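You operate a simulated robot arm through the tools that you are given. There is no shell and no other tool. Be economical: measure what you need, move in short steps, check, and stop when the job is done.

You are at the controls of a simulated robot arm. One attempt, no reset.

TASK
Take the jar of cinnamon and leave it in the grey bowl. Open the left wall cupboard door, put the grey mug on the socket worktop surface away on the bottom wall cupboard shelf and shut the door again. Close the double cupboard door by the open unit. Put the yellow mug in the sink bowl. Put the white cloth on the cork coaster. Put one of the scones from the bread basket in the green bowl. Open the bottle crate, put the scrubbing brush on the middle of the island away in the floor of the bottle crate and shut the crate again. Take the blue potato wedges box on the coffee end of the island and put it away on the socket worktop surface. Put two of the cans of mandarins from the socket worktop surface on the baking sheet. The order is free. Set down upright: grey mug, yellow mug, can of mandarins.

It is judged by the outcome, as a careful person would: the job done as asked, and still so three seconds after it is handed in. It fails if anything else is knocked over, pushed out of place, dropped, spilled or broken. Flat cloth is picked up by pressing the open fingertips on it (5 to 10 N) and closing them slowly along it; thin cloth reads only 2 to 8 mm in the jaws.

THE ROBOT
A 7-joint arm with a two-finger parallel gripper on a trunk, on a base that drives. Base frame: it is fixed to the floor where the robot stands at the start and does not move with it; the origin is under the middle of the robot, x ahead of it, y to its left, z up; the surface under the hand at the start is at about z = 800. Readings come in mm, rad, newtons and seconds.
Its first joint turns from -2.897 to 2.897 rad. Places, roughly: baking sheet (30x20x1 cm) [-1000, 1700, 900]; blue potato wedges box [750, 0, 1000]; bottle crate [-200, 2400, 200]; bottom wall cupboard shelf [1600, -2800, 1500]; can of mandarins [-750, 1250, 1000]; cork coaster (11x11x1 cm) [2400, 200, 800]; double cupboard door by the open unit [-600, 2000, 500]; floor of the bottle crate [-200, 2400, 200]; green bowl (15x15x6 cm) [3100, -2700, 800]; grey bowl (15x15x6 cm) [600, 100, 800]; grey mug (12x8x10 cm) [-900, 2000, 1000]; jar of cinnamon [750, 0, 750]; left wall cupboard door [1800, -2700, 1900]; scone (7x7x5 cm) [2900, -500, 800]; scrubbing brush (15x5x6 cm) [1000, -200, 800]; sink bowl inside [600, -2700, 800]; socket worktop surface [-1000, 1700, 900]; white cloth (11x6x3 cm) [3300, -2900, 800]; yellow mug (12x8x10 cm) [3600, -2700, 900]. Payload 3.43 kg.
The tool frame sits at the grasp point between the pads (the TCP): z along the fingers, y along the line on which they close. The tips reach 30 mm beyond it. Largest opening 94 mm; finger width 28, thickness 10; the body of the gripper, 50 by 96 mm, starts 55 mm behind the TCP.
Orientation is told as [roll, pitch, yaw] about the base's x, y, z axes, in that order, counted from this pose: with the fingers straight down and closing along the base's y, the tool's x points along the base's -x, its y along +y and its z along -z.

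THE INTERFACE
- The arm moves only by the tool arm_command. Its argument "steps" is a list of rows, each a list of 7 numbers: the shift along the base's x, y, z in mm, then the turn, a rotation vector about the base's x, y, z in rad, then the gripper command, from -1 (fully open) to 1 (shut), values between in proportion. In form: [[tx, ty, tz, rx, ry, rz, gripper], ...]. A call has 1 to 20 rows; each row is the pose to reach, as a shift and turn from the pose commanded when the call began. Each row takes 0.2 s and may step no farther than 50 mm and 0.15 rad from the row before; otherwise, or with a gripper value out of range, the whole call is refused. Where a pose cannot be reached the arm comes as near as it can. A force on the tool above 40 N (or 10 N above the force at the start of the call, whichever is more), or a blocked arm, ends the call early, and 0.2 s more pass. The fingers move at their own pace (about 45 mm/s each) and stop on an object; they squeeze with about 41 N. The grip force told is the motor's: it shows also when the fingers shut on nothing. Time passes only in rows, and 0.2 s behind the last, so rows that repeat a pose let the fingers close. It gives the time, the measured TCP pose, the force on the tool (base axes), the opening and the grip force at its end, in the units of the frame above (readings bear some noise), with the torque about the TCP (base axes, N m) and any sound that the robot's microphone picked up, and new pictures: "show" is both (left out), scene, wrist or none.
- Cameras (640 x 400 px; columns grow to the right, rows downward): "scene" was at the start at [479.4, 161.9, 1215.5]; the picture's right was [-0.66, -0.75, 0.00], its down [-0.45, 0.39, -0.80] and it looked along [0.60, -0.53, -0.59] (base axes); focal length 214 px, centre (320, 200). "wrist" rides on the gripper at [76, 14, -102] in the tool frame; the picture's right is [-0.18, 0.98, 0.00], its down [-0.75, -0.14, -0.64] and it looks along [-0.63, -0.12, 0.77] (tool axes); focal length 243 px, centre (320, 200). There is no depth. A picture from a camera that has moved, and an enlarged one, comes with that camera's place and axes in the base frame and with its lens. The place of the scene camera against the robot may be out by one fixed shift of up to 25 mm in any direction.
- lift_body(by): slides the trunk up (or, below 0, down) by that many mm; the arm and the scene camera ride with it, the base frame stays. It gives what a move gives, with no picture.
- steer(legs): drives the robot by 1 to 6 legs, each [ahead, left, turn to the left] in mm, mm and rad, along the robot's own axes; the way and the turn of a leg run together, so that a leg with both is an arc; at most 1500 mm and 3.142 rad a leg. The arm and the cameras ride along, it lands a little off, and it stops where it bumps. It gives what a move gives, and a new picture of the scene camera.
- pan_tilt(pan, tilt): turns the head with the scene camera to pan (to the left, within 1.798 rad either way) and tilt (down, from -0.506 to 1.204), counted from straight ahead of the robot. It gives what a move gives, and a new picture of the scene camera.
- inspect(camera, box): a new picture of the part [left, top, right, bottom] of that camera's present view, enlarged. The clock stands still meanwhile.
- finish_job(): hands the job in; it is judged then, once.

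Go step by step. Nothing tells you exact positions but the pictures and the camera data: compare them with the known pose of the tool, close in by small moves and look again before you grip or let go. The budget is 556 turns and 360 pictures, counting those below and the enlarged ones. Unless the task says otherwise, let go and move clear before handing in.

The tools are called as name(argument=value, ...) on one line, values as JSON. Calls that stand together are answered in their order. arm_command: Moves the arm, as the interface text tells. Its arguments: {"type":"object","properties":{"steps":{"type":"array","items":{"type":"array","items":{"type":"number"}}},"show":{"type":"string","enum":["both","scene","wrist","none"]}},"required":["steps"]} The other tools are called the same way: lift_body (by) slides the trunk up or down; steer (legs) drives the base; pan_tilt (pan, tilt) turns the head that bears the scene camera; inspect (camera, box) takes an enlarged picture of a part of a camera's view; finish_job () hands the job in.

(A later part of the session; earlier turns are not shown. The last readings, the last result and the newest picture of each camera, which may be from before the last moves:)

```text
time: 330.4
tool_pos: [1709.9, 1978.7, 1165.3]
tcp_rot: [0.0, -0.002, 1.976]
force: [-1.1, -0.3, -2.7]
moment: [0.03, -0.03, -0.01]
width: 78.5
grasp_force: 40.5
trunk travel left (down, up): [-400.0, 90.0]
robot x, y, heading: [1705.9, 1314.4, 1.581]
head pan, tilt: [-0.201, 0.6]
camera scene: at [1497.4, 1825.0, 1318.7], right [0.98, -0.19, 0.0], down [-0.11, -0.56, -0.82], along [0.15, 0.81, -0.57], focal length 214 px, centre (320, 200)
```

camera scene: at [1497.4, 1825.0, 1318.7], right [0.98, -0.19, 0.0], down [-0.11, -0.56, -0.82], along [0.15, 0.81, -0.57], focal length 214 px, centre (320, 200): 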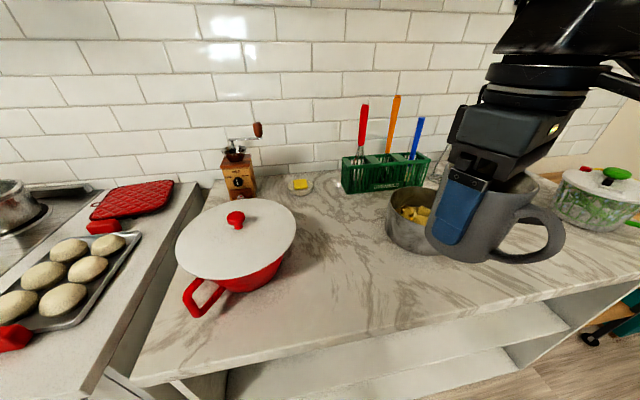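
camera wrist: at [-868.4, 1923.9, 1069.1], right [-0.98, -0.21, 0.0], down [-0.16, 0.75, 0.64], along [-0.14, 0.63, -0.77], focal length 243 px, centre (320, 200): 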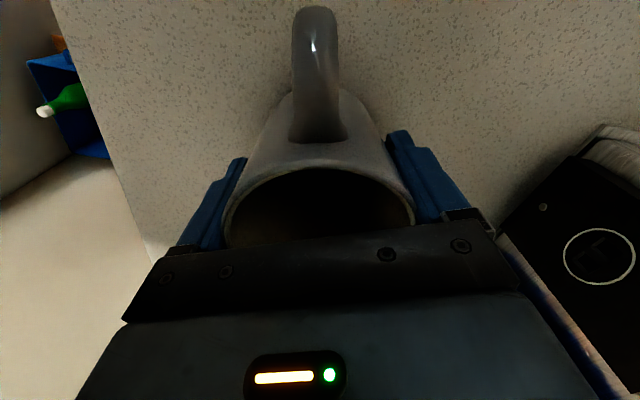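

Turn to face the sink side and drive down the corridor.

steer(legs=[[-60, 0, 0], [0, 0, 3.14], [1300, 0, 0], [1150, 0, 0]])

pan_tilt(pan=0.0, tilt=0.2)

```text
time: 350.4
tool_pos: [1774.5, -1885.3, 1165.1]
tcp_rot: [0.0, -0.002, -1.16]
force: [0.4, 0.5, -2.6]
moment: [0.01, -0.02, 0.03]
width: 78.8
grasp_force: 40.9
trunk travel left (down, up): [-400.0, 90.0]
robot x, y, heading: [1771.7, -1221.2, -1.547]
head pan, tilt: [-0.201, 0.6]
camera scene: at [1970.7, -1720.9, 1318.7], right [-0.98, 0.18, 0.0], down [0.1, 0.56, -0.82], along [-0.15, -0.81, -0.57], focal length 214 px, centre (320, 200)
```

scene: 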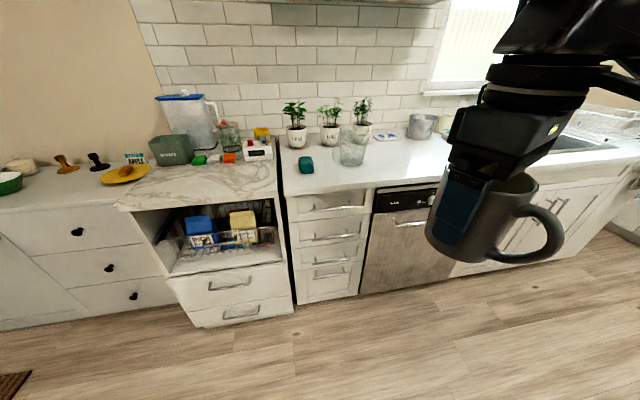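

```text
time: 351.3
tool_pos: [1776.1, -1885.3, 1164.5]
tcp_rot: [0.0, -0.002, -1.159]
force: [-0.5, 0.4, -2.7]
moment: [-0.02, 0.01, -0.01]
width: 78.9
grasp_force: 41.0
trunk travel left (down, up): [-400.0, 90.0]
robot x, y, heading: [1771.6, -1219.9, -1.555]
head pan, tilt: [0.0, 0.201]
camera scene: at [1988.4, -1727.1, 1355.4], right [-1.0, -0.02, 0.0], down [0.0, 0.2, -0.98], along [0.02, -0.98, -0.2], focal length 214 px, centre (320, 200)
```

scene: 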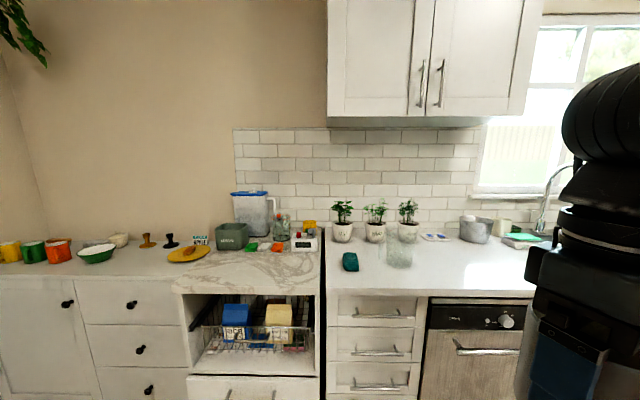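

The wall cupboard is ahead: its left door spans x ≈ 1526–1963, with a vertical bar handle near [1590, -2700, 1650]. I'll first set the mug down on the counter near [1450, -2600], so I can open the door and re-grip the mug from the front.

steer(legs=[[600, -270, -0.015]])

arm_command(steps=[[0, 0, 0, 0, 0, 0.14, 1], [0, 0, 0, 0, 0, 0.28, 1], [0, 0, 0, 0, 0, 0.42, 1], [0, 0, 0, 0, 0, 0.56, 1], [0, 0, 0, 0, 0, 0.7, 1], [0, 0, 0, 0, 0, 0.84, 1], [0, 0, 0, 0, 0, 0.98, 1], [0, 0, 0, 0, 0, 1.12, 1], [0, 0, 0, 0, 0, 1.26, 1], [0, 0, 0, 0, 0, 1.4, 1], [0, 0, 0, 0, 0, 1.54, 1], [0, 0, 0, 0, 0, 1.68, 1], [0, 0, 0, 0, 0, 1.82, 1], [0, 0, 0, 0, 0, 1.96, 1], [0, 0, 0, 0, 0, 2.1, 1], [0, 0, 0, 0, 0, 2.2, 1]])

pan_tilt(pan=-0.3, tilt=0.6)

```text
time: 355.0
tool_pos: [1503.3, -2509.3, 1165.1]
tcp_rot: [0.0, -0.001, -1.171]
force: [-0.2, -0.5, -3.1]
moment: [-0.01, 0.0, -0.04]
width: 78.5
grasp_force: 41.0
trunk travel left (down, up): [-400.0, 90.0]
robot x, y, heading: [1507.1, -1844.5, -1.562]
head pan, tilt: [0.0, 0.201]
camera scene: at [1718.4, -2353.3, 1355.5], right [-1.0, -0.01, 0.0], down [0.0, 0.2, -0.98], along [0.01, -0.98, -0.2], focal length 214 px, centre (320, 200)
```

scene: 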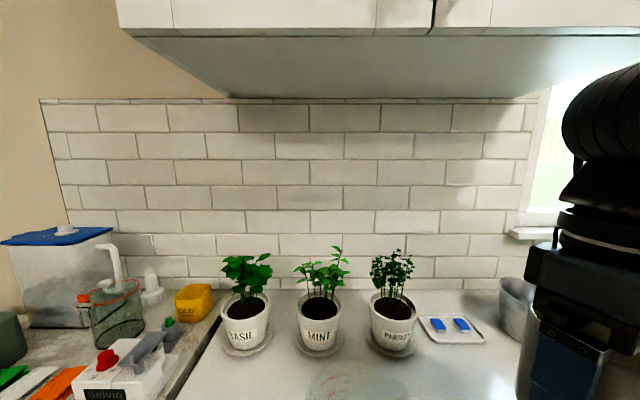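

```text
time: 358.4
tool_pos: [1501.7, -2511.1, 1163.5]
tcp_rot: [0.001, -0.001, 1.033]
force: [-0.1, -0.2, -3.3]
moment: [0.0, -0.02, -0.02]
width: 78.8
grasp_force: 40.8
trunk travel left (down, up): [-400.0, 90.0]
robot x, y, heading: [1505.4, -1841.7, -1.563]
head pan, tilt: [0.0, 0.201]
camera scene: at [1718.4, -2353.3, 1355.5], right [-1.0, -0.01, 0.0], down [0.0, 0.2, -0.98], along [0.01, -0.98, -0.2], focal length 214 px, centre (320, 200)
camera wrist: at [1451.2, -2567.4, 1266.3], right [-0.75, 0.66, 0.0], down [0.51, 0.57, 0.64], along [0.43, 0.48, -0.77], focal length 243 px, centre (320, 200)
```

scene: 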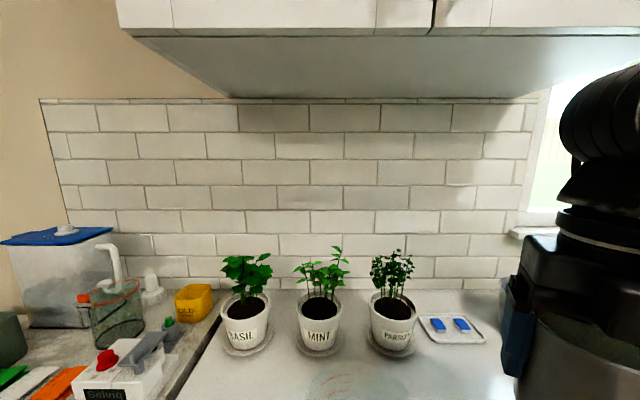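
wrist: 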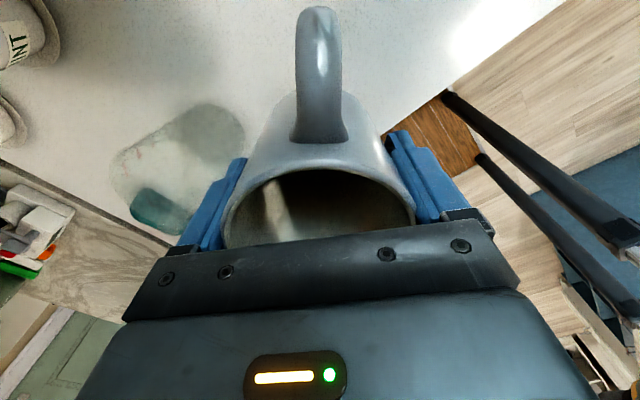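

```text
time: 359.3
tool_pos: [1503.1, -2511.5, 1164.8]
tcp_rot: [0.0, -0.002, 1.027]
force: [0.0, 0.5, -3.0]
moment: [-0.02, 0.02, -0.01]
width: 79.1
grasp_force: 40.8
trunk travel left (down, up): [-400.0, 90.0]
robot x, y, heading: [1506.4, -1845.9, -1.563]
head pan, tilt: [-0.3, 0.6]
camera scene: at [1692.3, -2344.8, 1318.8], right [-0.96, 0.29, 0.0], down [0.16, 0.54, -0.83], along [-0.24, -0.79, -0.56], focal length 214 px, centre (320, 200)
```

scene: 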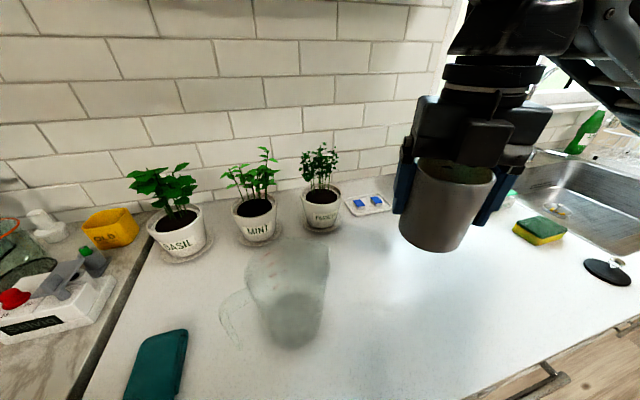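

There's a clear spot between the glass jug and the sponge. I'll set the mug down at about [1480, -2540].

arm_command(steps=[[-12, -15, -30, 0, 0, 0, 1], [-23, -29, -70, 0, 0, 0, 1], [-23, -29, -110, 0, 0, 0, 1], [-23, -29, -150, 0, 0, 0, 1], [-23, -29, -180, 0, 0, 0, 1]])

```text
time: 360.5
tool_pos: [1477.9, -2537.1, 981.8]
tcp_rot: [0.0, -0.002, 1.028]
force: [0.2, 0.2, -3.0]
moment: [0.03, -0.03, -0.01]
width: 78.5
grasp_force: 41.1
trunk travel left (down, up): [-400.0, 90.0]
robot x, y, heading: [1505.5, -1842.2, -1.557]
head pan, tilt: [-0.3, 0.6]
camera scene: at [1692.2, -2344.7, 1318.8], right [-0.96, 0.29, 0.0], down [0.16, 0.54, -0.83], along [-0.24, -0.79, -0.56], focal length 214 px, centre (320, 200)
camera wrist: at [1425.9, -2594.3, 1085.8], right [-0.75, 0.66, 0.0], down [0.51, 0.57, 0.64], along [0.43, 0.48, -0.77], focal length 243 px, centre (320, 200)
```

scene: 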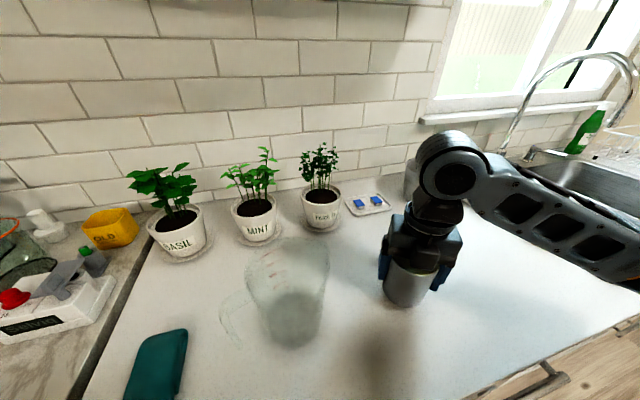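
wrist: 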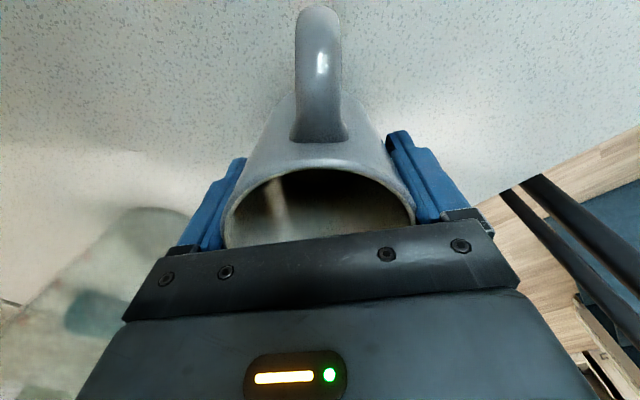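

arm_command(steps=[[0, 0, -6, 0, 0, 0, 1], [0, 0, -11, 0, 0, 0, 1], [0, 0, -15, 0, 0, 0, 1], [0, 0, -19, 0, 0, 0, 1], [0, 0, -23, 0, 0, 0, 1], [0, 0, -27, 0, 0, 0, 1], [0, 0, -31, 0, 0, 0, 1], [0, 0, -35, 0, 0, 0, 1]], show="none")

```text
time: 362.3
tool_pos: [1480.4, -2536.7, 950.6]
tcp_rot: [0.0, 0.0, 1.025]
force: [-5.4, 8.1, 26.7]
moment: [-0.34, -0.11, -0.08]
width: 77.0
grasp_force: 41.0
trunk travel left (down, up): [-400.0, 90.0]
robot x, y, heading: [1506.0, -1845.2, -1.561]
head pan, tilt: [-0.3, 0.6]
```

Contact (counter at z ≈ 892). Release and rise.

arm_command(steps=[[0, 0, 2, 0, 0, 0, 0.2], [0, 0, 2, 0, 0, 0, -0.6], [0, 0, 2, 0, 0, 0, -1], [0, 0, 2, 0, 0, 0, -1], [0, 0, 45, 0, 0, 0, -1], [0, 0, 90, 0, 0, 0, -1], [0, 0, 135, 0, 0, 0, -1], [0, 0, 180, 0, 0, 0, -1], [0, 0, 220, 0, 0, 0, -1]], show="wrist")

arm_command(steps=[[0, 0, 0, 0, 0, -0.14, -1], [0, 0, 0, 0, 0, -0.28, -1], [0, 0, 0, 0, 0, -0.42, -1], [0, 0, 0, 0, 0, -0.56, -1], [0, 0, 0, 0, 0, -0.7, -1], [0, 0, 0, 0, 0, -0.84, -1], [0, 0, 0, 0, 0, -0.98, -1], [0, 0, 0, 0, 0, -1.12, -1], [0, 0, 0, 0, 0, -1.26, -1], [0, 0, 0, 0, 0, -1.4, -1], [0, 0, 0, 0, 0, -1.54, -1], [0, 0, 0, 0, 0, -1.68, -1], [0, 0, 0, 0, 0, -1.82, -1], [0, 0, 0, 0, 0, -1.96, -1], [0, 0, 0, 0, 0, -2.1, -1], [0, 0, 0, 0, 0, -2.24, -1], [0, 0, 0, 0, 0, -2.38, -1], [0, 0, 0, 0, 0, -2.52, -1], [0, 0, 0, 0, 0, -2.6, -1]], show="scene")

```text
time: 364.3
tool_pos: [1478.0, -2538.4, 1171.1]
tcp_rot: [0.001, -0.002, 1.028]
force: [0.5, -0.3, -1.0]
moment: [0.04, 0.0, 0.0]
width: 94.1
grasp_force: 0.0
trunk travel left (down, up): [-400.0, 90.0]
robot x, y, heading: [1505.7, -1845.2, -1.563]
head pan, tilt: [-0.3, 0.6]
camera wrist: at [1426.7, -2595.9, 1273.5], right [-0.75, 0.66, 0.0], down [0.51, 0.57, 0.64], along [0.43, 0.48, -0.77], focal length 243 px, centre (320, 200)
```

wrist: 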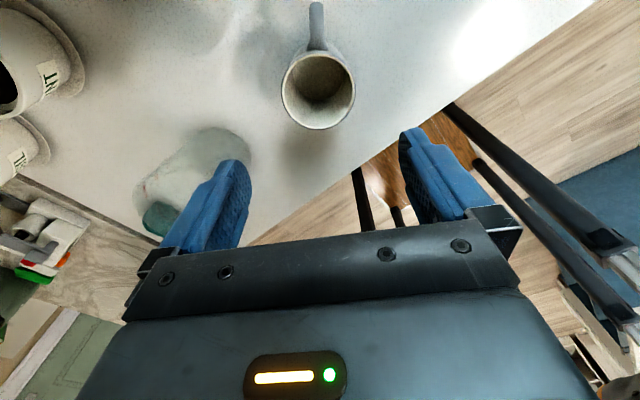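

```text
time: 368.3
tool_pos: [1479.5, -2538.7, 1169.9]
tcp_rot: [0.001, -0.002, -1.573]
force: [-1.2, -1.0, 0.2]
moment: [0.04, 0.03, 0.02]
width: 94.0
grasp_force: 0.0
trunk travel left (down, up): [-400.0, 90.0]
robot x, y, heading: [1507.3, -1841.4, -1.564]
head pan, tilt: [-0.3, 0.6]
camera scene: at [1692.2, -2344.7, 1318.7], right [-0.96, 0.29, 0.0], down [0.16, 0.54, -0.83], along [-0.24, -0.79, -0.56], focal length 214 px, centre (320, 200)
```

scene: 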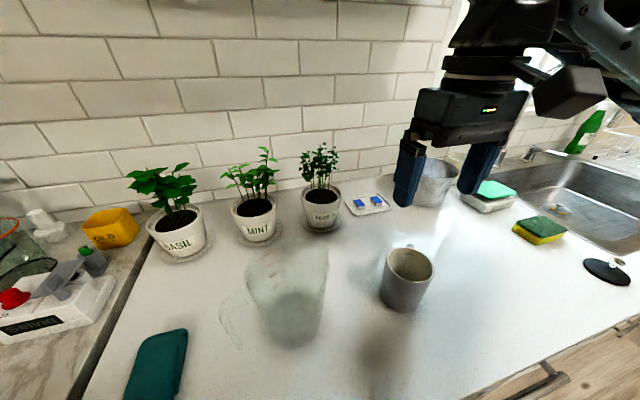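

The mug stands upright on the counter. Now for the cupboard door: I'll back off, raise the trunk fully and look at the handle.

steer(legs=[[-250, 60, 0]])

lift_body(by=90)

pan_tilt(pan=-0.15, tilt=-0.2)

```text
time: 370.1
tool_pos: [1542.7, -2287.3, 1169.8]
tcp_rot: [0.002, -0.001, -1.567]
force: [-0.2, 0.0, 0.4]
moment: [0.03, -0.01, -0.01]
width: 94.1
grasp_force: 0.2
trunk travel left (down, up): [-400.0, 90.0]
robot x, y, heading: [1568.1, -1591.2, -1.563]
head pan, tilt: [-0.3, 0.6]
camera scene: at [1753.8, -2093.1, 1318.7], right [-0.96, 0.28, 0.0], down [0.16, 0.54, -0.82], along [-0.23, -0.79, -0.57], focal length 214 px, centre (320, 200)
```

scene: 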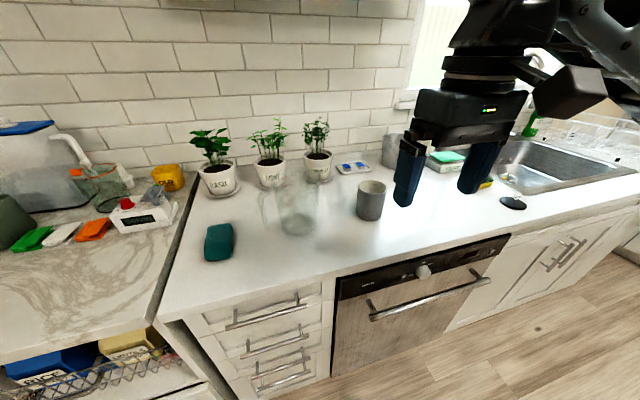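

```text
time: 371.4
tool_pos: [1543.0, -2287.0, 1260.3]
tcp_rot: [-0.001, -0.001, -1.568]
force: [-0.5, 0.4, -1.2]
moment: [0.0, 0.0, 0.0]
width: 94.0
grasp_force: 0.1
trunk travel left (down, up): [-490.0, 0.0]
robot x, y, heading: [1570.1, -1592.6, -1.558]
head pan, tilt: [-0.3, 0.6]
```

```text
time: 372.5
tool_pos: [1542.4, -2288.1, 1259.6]
tcp_rot: [0.0, -0.003, -1.566]
force: [0.0, -0.4, -0.5]
moment: [0.05, 0.01, 0.0]
width: 94.0
grasp_force: 0.1
trunk travel left (down, up): [-490.0, 0.0]
robot x, y, heading: [1566.4, -1595.8, -1.559]
head pan, tilt: [-0.15, -0.201]
camera scene: at [1767.4, -2090.8, 1481.3], right [-0.99, 0.14, 0.0], down [-0.03, -0.2, -0.98], along [-0.14, -0.97, 0.2], focal length 214 px, centre (320, 200)
```

scene: 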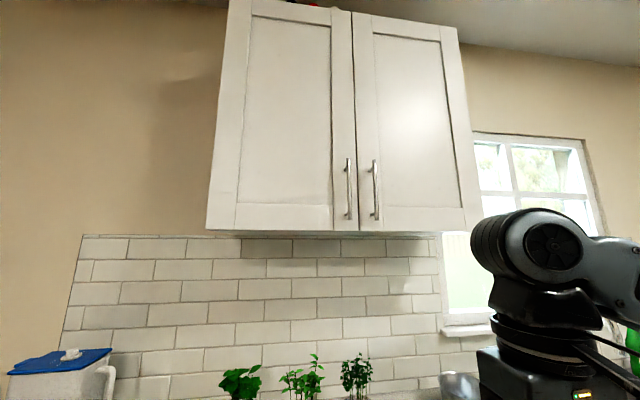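

The bar handle is near x ≈ 1598, z ≈ 1546–1730, with the door face around y ≈ -2690. I'll tilt the hand forward to point at it while raising it.

arm_command(steps=[[5, -18, 35, -0.13, 0, 0, -1], [10, -36, 70, -0.26, 0, 0, -1], [15, -54, 105, -0.39, 0, 0, -1], [20, -72, 140, -0.52, 0, 0, -1], [25, -90, 175, -0.65, 0, 0, -1], [30, -108, 210, -0.78, 0, 0, -1], [35, -126, 245, -0.91, 0, 0, -1], [40, -144, 280, -1.04, 0, 0, -1], [45, -162, 315, -1.17, 0, 0, -1], [50, -180, 350, -1.3, 0, 0, -1], [52, -180, 370, -1.35, 0, 0, -1]])

```text
time: 374.9
tool_pos: [1594.6, -2469.3, 1630.3]
tcp_rot: [-0.013, -1.354, -1.557]
force: [0.1, 0.5, -0.3]
moment: [0.02, 0.0, -0.02]
width: 94.0
grasp_force: 0.1
trunk travel left (down, up): [-490.0, 0.0]
robot x, y, heading: [1564.6, -1597.9, -1.555]
head pan, tilt: [-0.15, -0.201]
camera scene: at [1767.3, -2090.8, 1481.4], right [-0.99, 0.14, 0.0], down [-0.03, -0.2, -0.98], along [-0.14, -0.97, 0.2], focal length 214 px, centre (320, 200)
camera wrist: at [1607.9, -2351.6, 1577.4], right [0.98, -0.04, 0.18], down [-0.14, 0.46, 0.87], along [-0.12, -0.88, 0.45], focal length 243 px, centre (320, 200)
```

scene: 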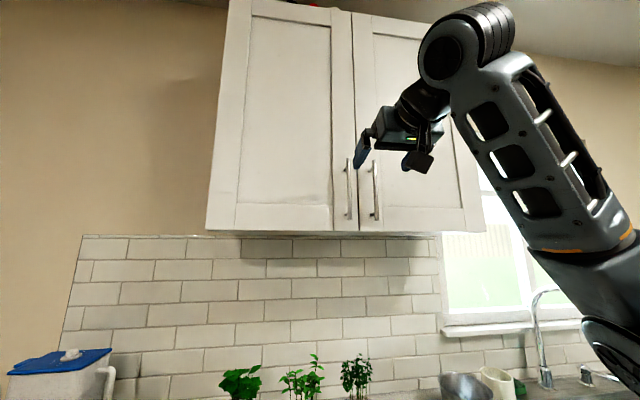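
wrist: 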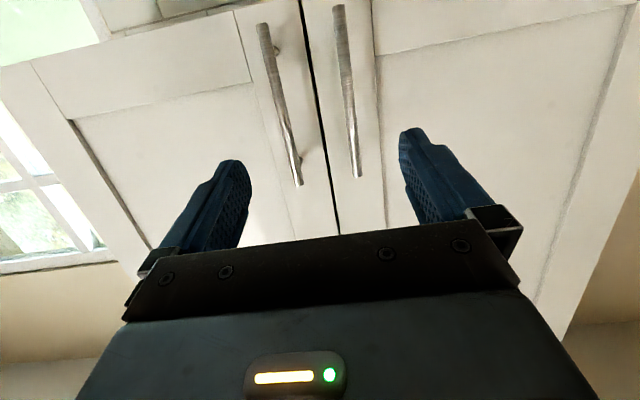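

The wrist sees the handle clearly between the fingers, at x ≈ 1625. I'll align and move closer.

arm_command(steps=[[15, -20, 0, 0, 0, 0, -1], [30, -50, 0, 0, 0, 0, -1], [30, -85, 0, 0, 0, 0, -1], [30, -110, 0, 0, 0, 0, -1], [30, -110, 0, 0, 0, 0, -1]], show="wrist")

```text
time: 376.1
tool_pos: [1621.6, -2580.9, 1628.9]
tcp_rot: [-0.014, -1.351, -1.556]
force: [-0.5, -0.6, 0.7]
moment: [0.0, -0.04, -0.03]
width: 93.9
grasp_force: 0.0
trunk travel left (down, up): [-490.0, 0.0]
robot x, y, heading: [1566.5, -1595.1, -1.554]
head pan, tilt: [-0.15, -0.201]
camera wrist: at [1635.4, -2462.1, 1576.7], right [0.98, -0.04, 0.18], down [-0.14, 0.46, 0.88], along [-0.12, -0.89, 0.45], focal length 243 px, centre (320, 200)
```

wrist: 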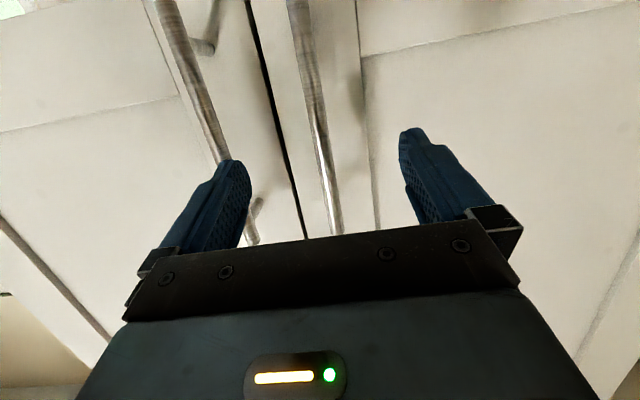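

The bar is at [1622, -2622]. I'll narrow the opening so as not to touch the neighbouring handle, advance and grip.

arm_command(steps=[[0, 0, 0, 0, 0, 0, -0.06], [0, 0, 0, 0, 0, 0, -0.06], [0, -12, 0, 0, 0, 0, -0.06], [0, -24, 0, 0, 0, 0, -0.06], [0, -33, 0, 0, 0, 0, -0.06], [0, -33, 0, 0, 0, 0, 1], [0, -33, 0, 0, 0, 0, 1], [0, -33, 0, 0, 0, 0, 1]], show="wrist")

```text
time: 377.9
tool_pos: [1622.8, -2609.0, 1629.8]
tcp_rot: [-0.009, -1.351, -1.559]
force: [2.1, -0.6, -0.3]
moment: [-0.07, -0.82, 0.06]
width: 12.1
grasp_force: 29.7
trunk travel left (down, up): [-490.0, 0.0]
robot x, y, heading: [1566.9, -1591.7, -1.565]
head pan, tilt: [-0.15, -0.201]
camera wrist: at [1636.7, -2491.9, 1577.1], right [0.98, -0.04, 0.18], down [-0.14, 0.46, 0.88], along [-0.12, -0.89, 0.45], focal length 243 px, centre (320, 200)
```

wrist: 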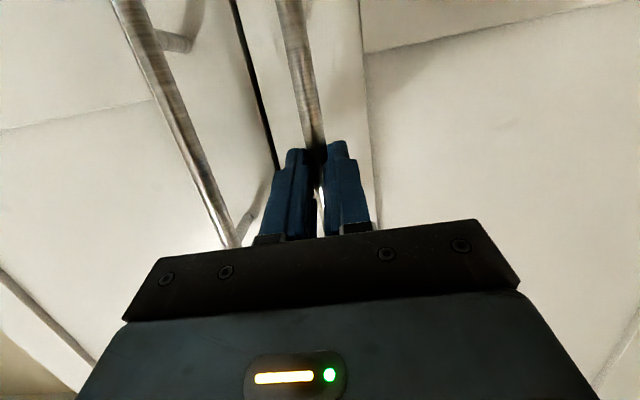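

The handle is gripped. I'll pull the door along its arc in small steps and watch the force.

arm_command(steps=[[3, 16, 0, 0, 0, -0.03, 1], [6, 32, 0, 0, 0, -0.06, 1], [10, 47, 0, 0, 0, -0.09, 1], [14, 62, 0, 0, 0, -0.12, 1], [19, 78, 0, 0, 0, -0.16, 1], [24, 93, 0, 0, 0, -0.2, 1]])

```text
time: 379.3
tool_pos: [1649.8, -2516.3, 1630.5]
tcp_rot: [-0.01, -1.354, -1.759]
force: [-1.7, 2.0, 3.8]
moment: [-0.43, -1.26, 0.11]
width: 11.8
grasp_force: 44.6
trunk travel left (down, up): [-490.0, 0.0]
robot x, y, heading: [1567.9, -1591.3, -1.553]
head pan, tilt: [-0.15, -0.201]
camera scene: at [1767.2, -2090.6, 1481.5], right [-0.99, 0.14, 0.0], down [-0.03, -0.2, -0.98], along [-0.14, -0.97, 0.2], focal length 214 px, centre (320, 200)
camera wrist: at [1686.0, -2404.2, 1576.8], right [0.96, -0.23, 0.18], down [-0.04, 0.48, 0.87], along [-0.29, -0.84, 0.45], focal length 243 px, centre (320, 200)
```

scene: 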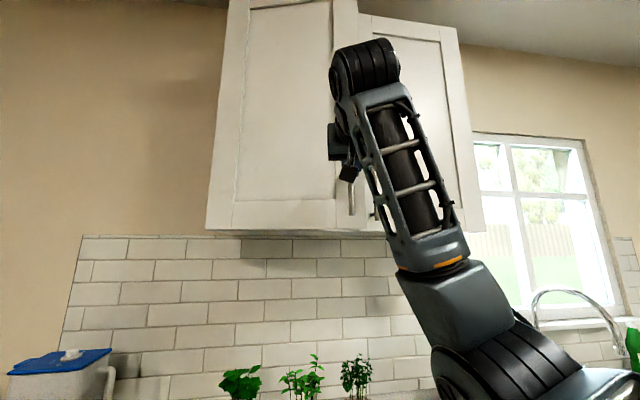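
wrist: 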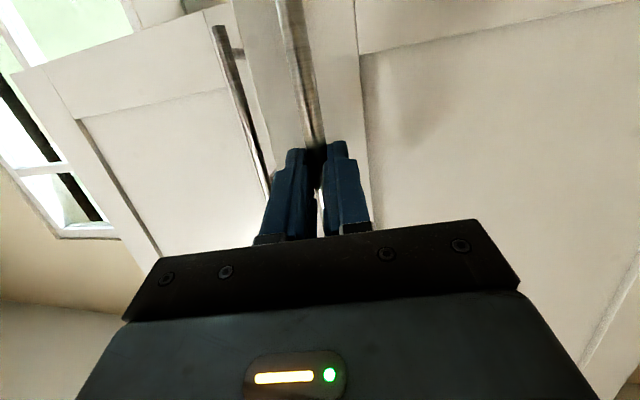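

The door follows easily. Continue the arc to about 45°.

arm_command(steps=[[6, 15, 0, 0, 0, -0.04, 1], [13, 29, 0, 0, 0, -0.08, 1], [21, 43, 0, 0, 0, -0.12, 1], [29, 56, 0, 0, 0, -0.16, 1], [38, 70, 0, 0, 0, -0.2, 1], [47, 83, 0, 0, 0, -0.24, 1], [57, 95, 0, 0, 0, -0.28, 1], [67, 107, 0, 0, 0, -0.32, 1], [78, 119, 0, 0, 0, -0.36, 1], [89, 130, 0, 0, 0, -0.4, 1], [101, 141, 0, 0, 0, -0.44, 1], [113, 151, 0, 0, 0, -0.48, 1]], show="scene")

```text
time: 381.0
tool_pos: [1709.2, -2423.0, 1629.2]
tcp_rot: [-0.019, -1.359, -2.025]
force: [7.5, -6.4, 6.1]
moment: [-0.33, -1.42, 0.18]
width: 11.7
grasp_force: 44.5
trunk travel left (down, up): [-490.0, 0.0]
robot x, y, heading: [1569.3, -1594.7, -1.561]
head pan, tilt: [-0.15, -0.201]
stopped in row 8: the force on the tool passed its limit at 42 N (the readings are from after the stop); the commanded pose is now the measured one
camera scene: at [1768.4, -2091.2, 1480.8], right [-0.99, 0.14, 0.0], down [-0.03, -0.2, -0.98], along [-0.13, -0.97, 0.2], focal length 214 px, centre (320, 200)
```

scene: 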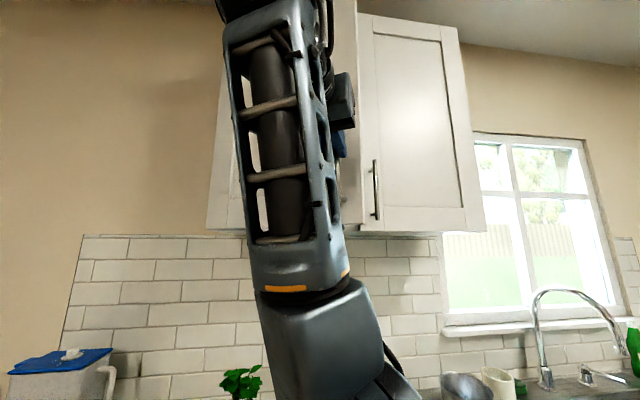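

Open about 33°. The force limit tripped, so I'll release the bar and back off along the hand's axis.

arm_command(steps=[[0, 0, 0, 0, 0, 0, 0], [0, 0, 0, 0, 0, 0, -1], [0, 0, 0, 0, 0, 0, -1], [10, 25, 0, 0, 0, 0, -1], [20, 55, 0, 0, 0, 0, -1], [25, 85, 0, 0, 0, 0.1, -1], [20, 110, 0, 0, 0, 0.2, -1], [10, 120, 0, 0, 0, 0.3, -1]])

```text
time: 382.8
tool_pos: [1718.3, -2303.3, 1627.2]
tcp_rot: [-0.029, -1.355, -1.716]
force: [0.3, -0.1, 0.7]
moment: [-0.02, 0.01, 0.0]
width: 93.9
grasp_force: 0.0
trunk travel left (down, up): [-490.0, 0.0]
robot x, y, heading: [1565.9, -1595.1, -1.561]
head pan, tilt: [-0.15, -0.201]
camera scene: at [1767.9, -2090.9, 1481.3], right [-0.99, 0.14, 0.0], down [-0.03, -0.2, -0.98], along [-0.13, -0.97, 0.2], focal length 214 px, centre (320, 200)
camera wrist: at [1751.3, -2189.7, 1574.7], right [0.96, -0.21, 0.17], down [-0.05, 0.48, 0.87], along [-0.27, -0.85, 0.45], focal length 243 px, centre (320, 200)
```

scene: 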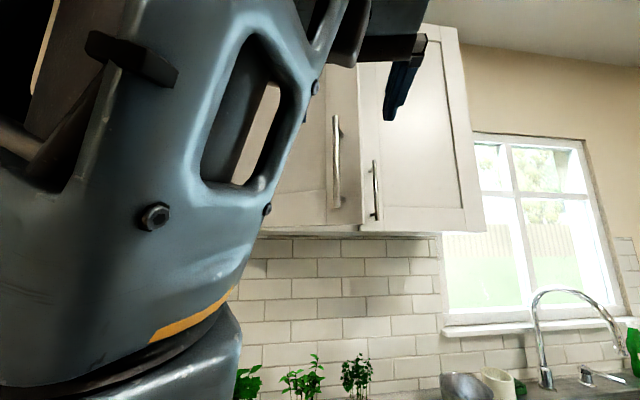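
wrist: 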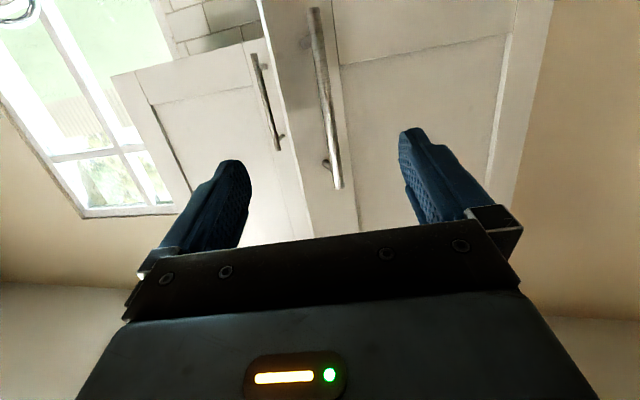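

The forearm is crowding the head. I'll shift the base left and back so the hand works on the robot's right side, then push the door wider from its inner edge.

steer(legs=[[-130, 0, 0], [0, 250, 0]])

arm_command(steps=[[-45, 0, 0, 0, 0, 0.03, 1], [-90, 0, 0, 0, 0, 0.06, 1], [-135, 0, 0, 0, 0, 0.09, 1], [-180, 0, 0, 0, 0, 0.12, 1], [-225, 0, 0, 0, 0, 0.15, 1], [-270, -10, 0, 0, 0, 0.15, 1], [-315, -30, 0, 0, 0, 0.15, 1], [-350, -60, 0, 0, 0, 0.15, 1], [-375, -95, 0, 0, 0, 0.15, 1]])

```text
time: 385.4
tool_pos: [1952.6, -2172.9, 1628.8]
tcp_rot: [-0.023, -1.356, -1.732]
force: [0.9, 0.0, 0.9]
moment: [0.04, 0.01, -0.03]
width: 93.8
grasp_force: 0.1
trunk travel left (down, up): [-490.0, 0.0]
robot x, y, heading: [1810.2, -1464.2, -1.565]
head pan, tilt: [-0.15, -0.201]
camera scene: at [2006.0, -1962.1, 1481.4], right [-0.99, 0.15, 0.0], down [-0.03, -0.2, -0.98], along [-0.14, -0.97, 0.2], focal length 214 px, centre (320, 200)
```

scene: 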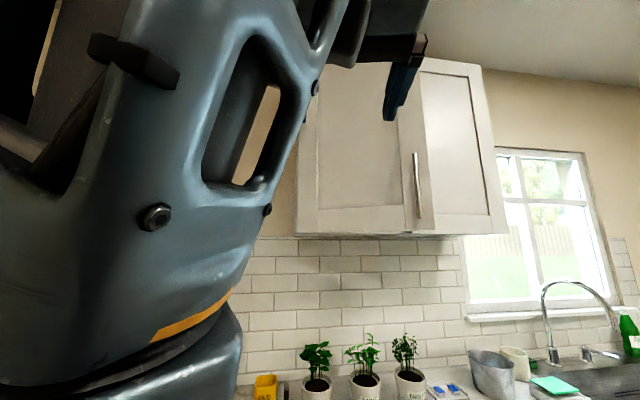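

```text
time: 386.8
tool_pos: [1715.0, -2206.8, 1585.8]
tcp_rot: [-0.278, -1.232, -1.342]
force: [0.3, 0.0, -0.8]
moment: [-0.01, 0.0, -0.03]
width: 0.1
grasp_force: 24.7
trunk travel left (down, up): [-490.0, 0.0]
robot x, y, heading: [1809.4, -1460.3, -1.572]
head pan, tilt: [-0.15, -0.201]
stopped in row 6: the arm was blocked; the commanded pose is now the measured one
camera scene: at [2005.9, -1938.5, 1510.3], right [-0.98, 0.22, 0.0], down [-0.12, -0.55, -0.82], along [-0.18, -0.8, 0.57], focal length 214 px, centre (320, 200)
camera wrist: at [1730.3, -2085.1, 1545.3], right [0.99, -0.09, 0.08], down [-0.04, 0.37, 0.93], along [-0.12, -0.93, 0.36], focal length 243 px, centre (320, 200)
```

scene: 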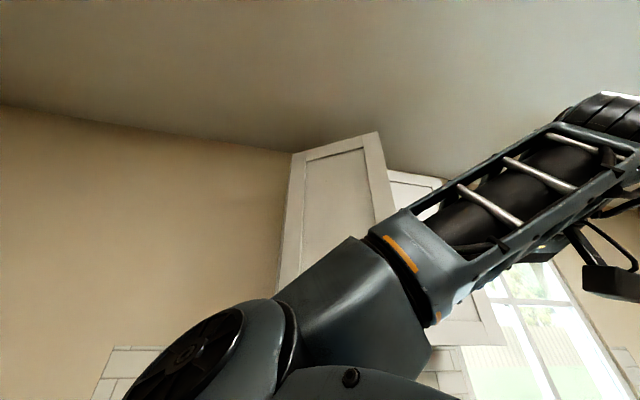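
wrist: 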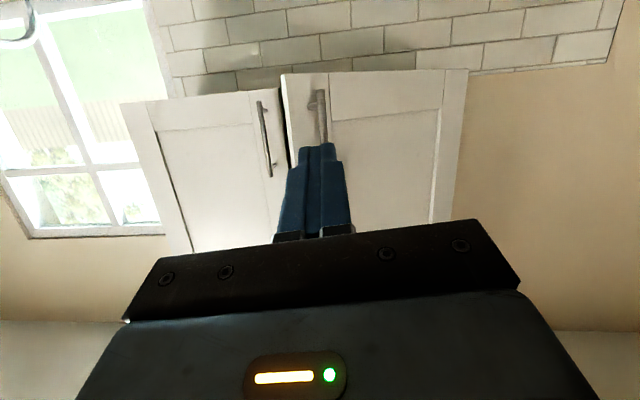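

The arm nudged the head, so the elbow has drifted left. I'll extend the hand forward and right to clear it.

arm_command(steps=[[-15, -40, 0, 0, 0, 0, 1], [-40, -75, 0, 0, 0, 0, 1], [-80, -100, 0, 0, 0, 0, 1], [-120, -120, 0, 0, 0, 0, 1], [-160, -130, 0, 0, 0, 0, 1]], show="wrist")

pan_tilt(pan=-0.15, tilt=0.0)

```text
time: 388.0
tool_pos: [1559.4, -2339.9, 1588.6]
tcp_rot: [-0.275, -1.237, -1.339]
force: [0.3, -1.2, -0.2]
moment: [-0.02, 0.03, -0.01]
width: 0.0
grasp_force: 33.0
trunk travel left (down, up): [-490.0, 0.0]
robot x, y, heading: [1811.2, -1462.9, -1.568]
head pan, tilt: [-0.15, -0.201]
camera wrist: at [1571.7, -2217.5, 1546.5], right [0.99, -0.09, 0.09], down [-0.05, 0.37, 0.93], along [-0.11, -0.92, 0.37], focal length 243 px, centre (320, 200)
```

wrist: 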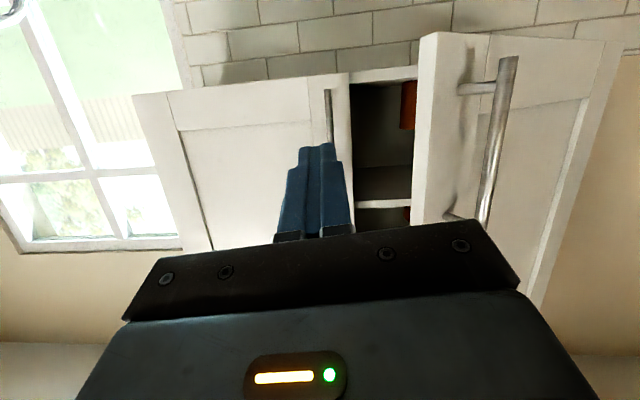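

```text
time: 388.8
tool_pos: [1557.3, -2339.3, 1586.4]
tcp_rot: [-0.272, -1.237, -1.341]
force: [0.4, -0.2, -0.4]
moment: [0.01, -0.01, -0.04]
width: 0.2
grasp_force: 33.2
trunk travel left (down, up): [-490.0, 0.0]
robot x, y, heading: [1810.6, -1459.8, -1.565]
head pan, tilt: [-0.15, 0.0]
camera scene: at [2005.0, -1968.9, 1464.0], right [-0.99, 0.15, 0.0], down [0.0, 0.0, -1.0], along [-0.15, -0.99, 0.0], focal length 214 px, centre (320, 200)
```

scene: 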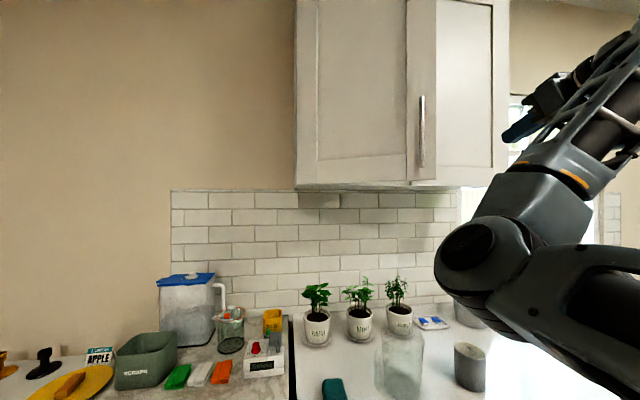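

The gap is visible and I'm on the open side of the door's free edge. I'll put the closed fingers just inside the edge, then push the door wider using the base.

arm_command(steps=[[0, -35, 10, 0, 0, 0, 1], [5, -70, 20, 0, 0, 0, 1], [12, -100, 30, 0, 0, 0, 1], [12, -100, 30, 0, 0, 0, 1]], show="wrist")

```text
time: 389.8
tool_pos: [1568.9, -2438.6, 1617.1]
tcp_rot: [-0.276, -1.237, -1.342]
force: [-0.6, -0.3, 0.5]
moment: [0.03, -0.03, -0.04]
width: 0.0
grasp_force: 32.9
trunk travel left (down, up): [-490.0, 0.0]
robot x, y, heading: [1810.2, -1460.2, -1.565]
head pan, tilt: [-0.15, 0.0]
camera wrist: at [1582.5, -2317.3, 1575.7], right [0.99, -0.09, 0.09], down [-0.05, 0.37, 0.93], along [-0.11, -0.92, 0.37], focal length 243 px, centre (320, 200)
```

wrist: 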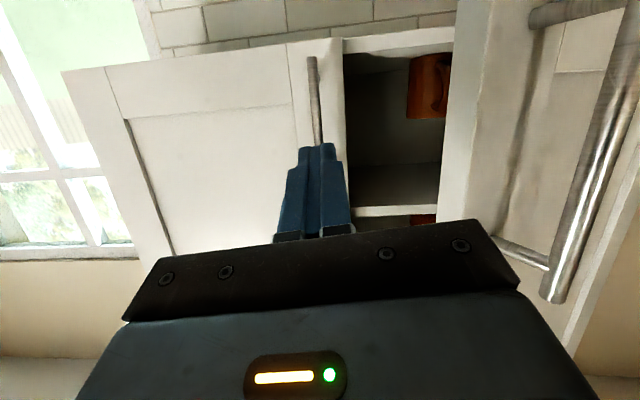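

I can see an orange mug on the bottom shelf near x ≈ 1730, with clear space to its right-hand side (x ≈ 1610). Now push the door open with the base.

steer(legs=[[0, 40, 0], [-55, 70, 0], [-65, 85, 0]])

```text
time: 392.1
tool_pos: [1761.1, -2319.0, 1616.5]
tcp_rot: [-0.273, -1.238, -1.342]
force: [-0.4, -0.6, 1.0]
moment: [0.03, 0.0, -0.04]
width: 0.2
grasp_force: 33.6
trunk travel left (down, up): [-490.0, 0.0]
robot x, y, heading: [2002.4, -1342.5, -1.57]
head pan, tilt: [-0.15, 0.0]
camera scene: at [2198.0, -1849.6, 1463.9], right [-0.99, 0.15, 0.0], down [0.0, 0.0, -1.0], along [-0.15, -0.99, 0.0], focal length 214 px, centre (320, 200)
```

scene: 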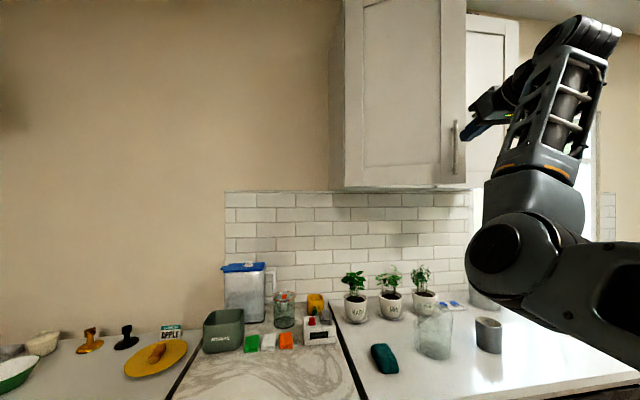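

The door is swinging further. Continue until it stands about square.

steer(legs=[[-40, 90, 0], [-10, 80, 0]])

arm_command(steps=[[0, 0, 0, 0, 0, 0, 1]], show="wrist")

```text
time: 393.9
tool_pos: [1934.1, -2267.7, 1618.8]
tcp_rot: [-0.274, -1.237, -1.34]
force: [0.0, -0.4, 0.4]
moment: [0.03, -0.01, 0.01]
width: 0.0
grasp_force: 33.5
trunk travel left (down, up): [-490.0, 0.0]
robot x, y, heading: [2181.7, -1297.8, -1.571]
head pan, tilt: [-0.15, 0.0]
camera scene: at [2371.6, -1798.8, 1464.0], right [-0.99, 0.15, 0.0], down [0.0, 0.0, -1.0], along [-0.15, -0.99, 0.0], focal length 214 px, centre (320, 200)
```

scene: 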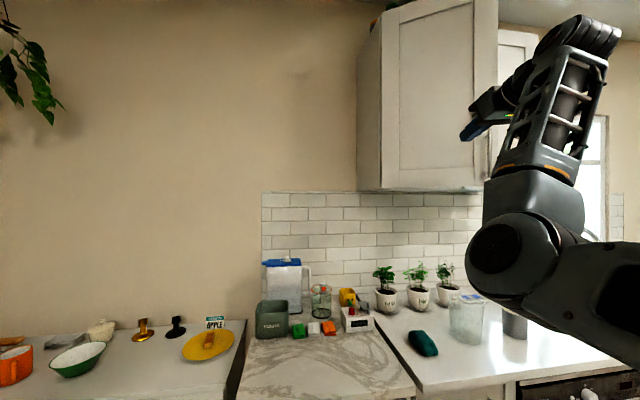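

```text
time: 394.3
tool_pos: [1935.3, -2268.8, 1618.3]
tcp_rot: [-0.275, -1.237, -1.341]
force: [0.6, -0.1, -0.6]
moment: [0.0, 0.0, 0.02]
width: 0.0
grasp_force: 33.0
trunk travel left (down, up): [-490.0, 0.0]
robot x, y, heading: [2178.3, -1290.2, -1.569]
head pan, tilt: [-0.15, 0.0]
camera wrist: at [1948.8, -2146.1, 1575.7], right [0.99, -0.09, 0.09], down [-0.05, 0.37, 0.93], along [-0.11, -0.92, 0.37], focal length 243 px, centre (320, 200)
```

wrist: 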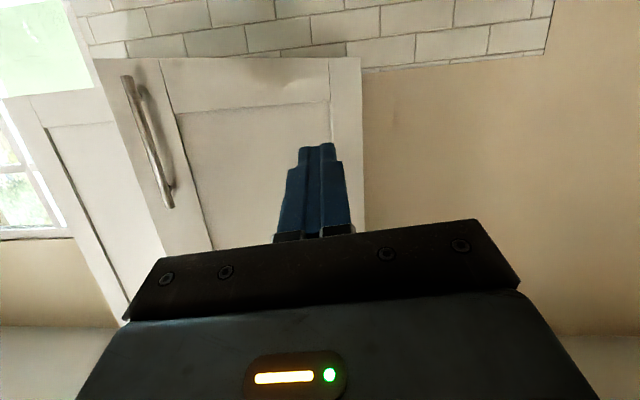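

The fingers slipped out in front; the door is still at about 32° with its free edge near [1657, -2446]. I'll go back and reach deeper behind the edge this time.

steer(legs=[[0, -345, 0], [225, 0, 0], [0, 45, 0]])

arm_command(steps=[[0, 0, 0, 0, 0, 0, 1]], show="wrist")

```text
time: 398.8
tool_pos: [1620.7, -2493.1, 1617.4]
tcp_rot: [-0.263, -1.241, -1.372]
force: [-4.3, 2.3, 0.1]
moment: [-0.03, -0.08, 0.12]
width: 0.0
grasp_force: 33.0
trunk travel left (down, up): [-490.0, 0.0]
robot x, y, heading: [1875.4, -1521.7, -1.573]
head pan, tilt: [-0.15, 0.0]
stopped in leg 3: the force on the tool passed its limit at 46 N (the readings are from after the stop); the commanded pose is now the measured one
camera scene: at [2069.1, -2029.4, 1464.1], right [-0.99, 0.15, 0.0], down [0.0, 0.0, -1.0], along [-0.15, -0.99, 0.0], focal length 214 px, centre (320, 200)
```

scene: 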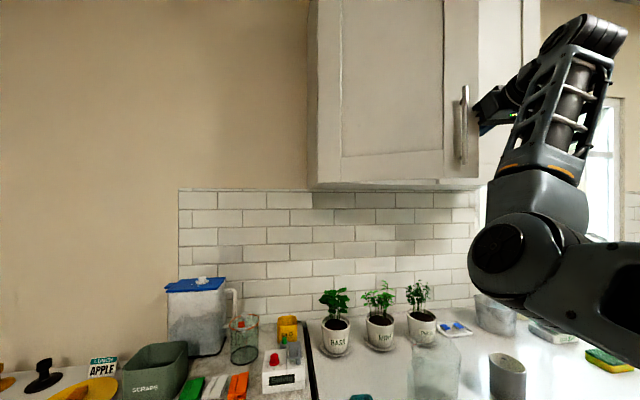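

```text
time: 399.2
tool_pos: [1622.0, -2493.8, 1616.7]
tcp_rot: [-0.265, -1.243, -1.37]
force: [-6.4, 2.3, 0.7]
moment: [-0.06, -0.15, 0.17]
width: 0.0
grasp_force: 32.7
trunk travel left (down, up): [-490.0, 0.0]
robot x, y, heading: [1878.4, -1520.5, -1.572]
head pan, tilt: [-0.15, 0.0]
camera wrist: at [1638.8, -2372.3, 1575.5], right [0.99, -0.11, 0.09], down [-0.04, 0.38, 0.93], along [-0.13, -0.92, 0.37], focal length 243 px, centre (320, 200)
```

wrist: 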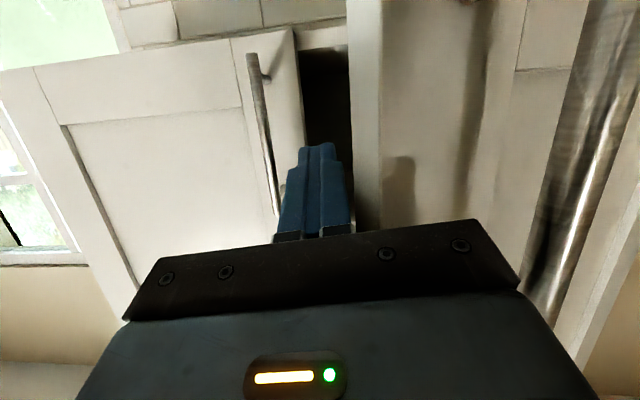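

The fingers are inside the edge now. The base pushed too abruptly, so I'll push slowly with the arm instead.

arm_command(steps=[[6, 2, 0, 0, 0, 0, 1], [12, 6, 0, 0, 0, 0, 1], [18, 11, 0, 0, 0, 0, 1], [24, 17, 0, 0, 0, 0, 1], [30, 23, 0, 0, 0, 0, 1], [36, 29, 0, 0, 0, 0, 1], [42, 35, 0, 0, 0, 0, 1], [48, 41, 0, 0, 0, 0, 1]], show="wrist")

```text
time: 399.9
tool_pos: [1629.7, -2482.8, 1617.3]
tcp_rot: [-0.254, -1.246, -1.392]
force: [-5.1, 4.5, 0.4]
moment: [-0.11, -0.12, 0.18]
width: 0.0
grasp_force: 33.4
trunk travel left (down, up): [-490.0, 0.0]
robot x, y, heading: [1874.8, -1521.7, -1.575]
head pan, tilt: [-0.15, 0.0]
stopped in row 3: the force on the tool passed its limit at 43 N (the readings are from after the stop); the commanded pose is now the measured one
camera wrist: at [1646.7, -2362.6, 1575.2], right [0.99, -0.12, 0.09], down [-0.04, 0.38, 0.92], along [-0.15, -0.92, 0.37], focal length 243 px, centre (320, 200)
```

wrist: 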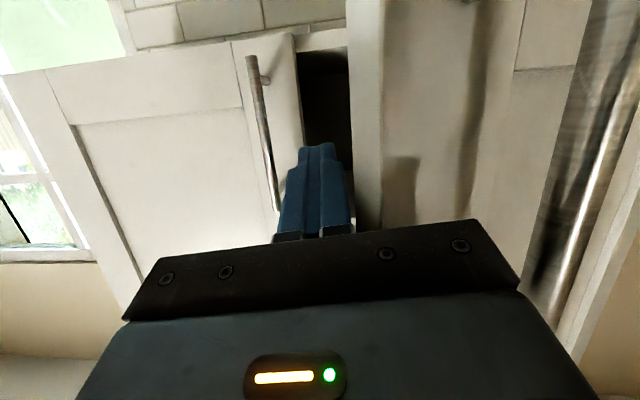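

The gripper's body corner is pressing on the door's front. I'll back out a little so only the fingers reach behind the edge, then push.

arm_command(steps=[[-8, 5, 0, 0, 0, 0, 1], [-12, 20, 0, 0, 0, 0, 1], [-12, 32, 0, 0, 0, 0, 1], [-4, 34, 0, 0, 0, 0, 1], [4, 36, 0, 0, 0, 0, 1], [12, 40, 0, 0, 0, 0, 1], [20, 46, 0, 0, 0, 0, 1], [28, 53, 0, 0, 0, 0, 1], [35, 60, 0, 0, 0, 0, 1], [42, 67, 0, 0, 0, 0, 1]], show="wrist")

```text
time: 401.6
tool_pos: [1644.6, -2433.0, 1616.1]
tcp_rot: [-0.235, -1.246, -1.422]
force: [-6.5, 5.3, -1.8]
moment: [-0.04, -0.14, 0.03]
width: 0.0
grasp_force: 33.3
trunk travel left (down, up): [-490.0, 0.0]
robot x, y, heading: [1876.6, -1521.2, -1.572]
head pan, tilt: [-0.15, 0.0]
stopped in row 8: the force on the tool passed its limit at 44 N (the readings are from after the stop); the commanded pose is now the measured one
camera wrist: at [1665.3, -2312.0, 1574.8], right [0.99, -0.13, 0.1], down [-0.04, 0.38, 0.92], along [-0.16, -0.92, 0.37], focal length 243 px, centre (320, 200)
```

wrist: 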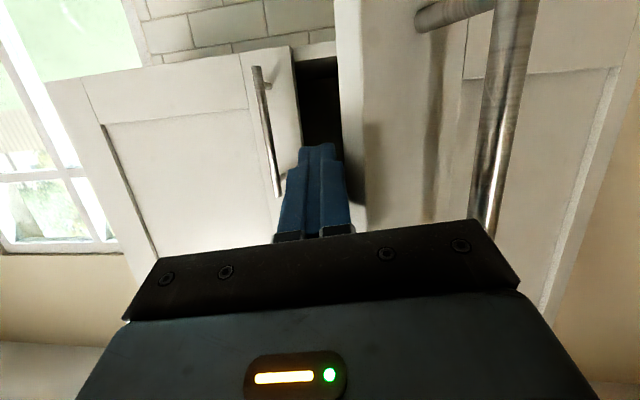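

The finger was pressing the door's end face at a locking angle. I'll turn the fingers to hook behind the door, go a little deeper, and pull along the true arc.

arm_command(steps=[[-12, 5, 0, 0, 0, 0.05, 1], [-25, 10, 0, 0, 0, 0.15, 1], [-38, 5, 0, 0, 0, 0.27, 1], [-42, -10, 0, 0, 0, 0.39, 1], [-42, -28, 0, 0, 0, 0.5, 1], [-38, -45, 0, 0, 0, 0.55, 1], [-38, -45, 0, 0, 0, 0.55, 1]], show="both")

```text
time: 403.2
tool_pos: [1610.3, -2478.9, 1615.9]
tcp_rot: [-0.243, -1.243, -0.864]
force: [-0.4, 0.2, -0.6]
moment: [-0.02, 0.02, 0.05]
width: 0.0
grasp_force: 32.7
trunk travel left (down, up): [-490.0, 0.0]
robot x, y, heading: [1878.8, -1523.2, -1.573]
head pan, tilt: [-0.15, 0.0]
camera scene: at [2067.9, -2029.5, 1463.9], right [-0.99, 0.15, 0.0], down [0.0, 0.0, -1.0], along [-0.15, -0.99, 0.0], focal length 214 px, centre (320, 200)
camera wrist: at [1565.0, -2364.7, 1573.2], right [0.91, 0.41, 0.1], down [-0.23, 0.3, 0.92], along [0.35, -0.86, 0.37], focal length 243 px, centre (320, 200)
```

scene: 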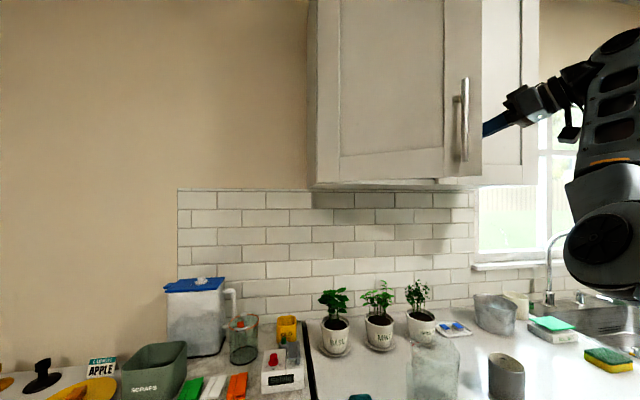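
wrist: 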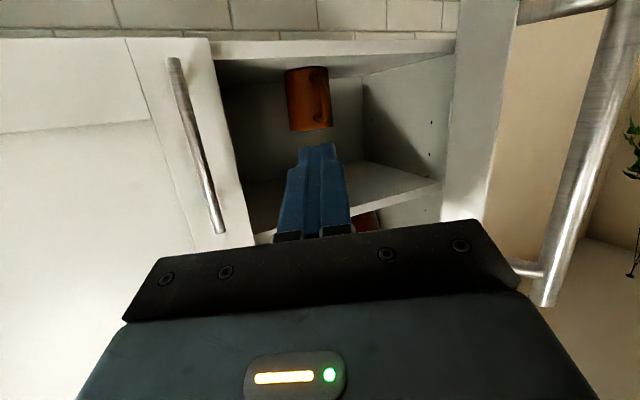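

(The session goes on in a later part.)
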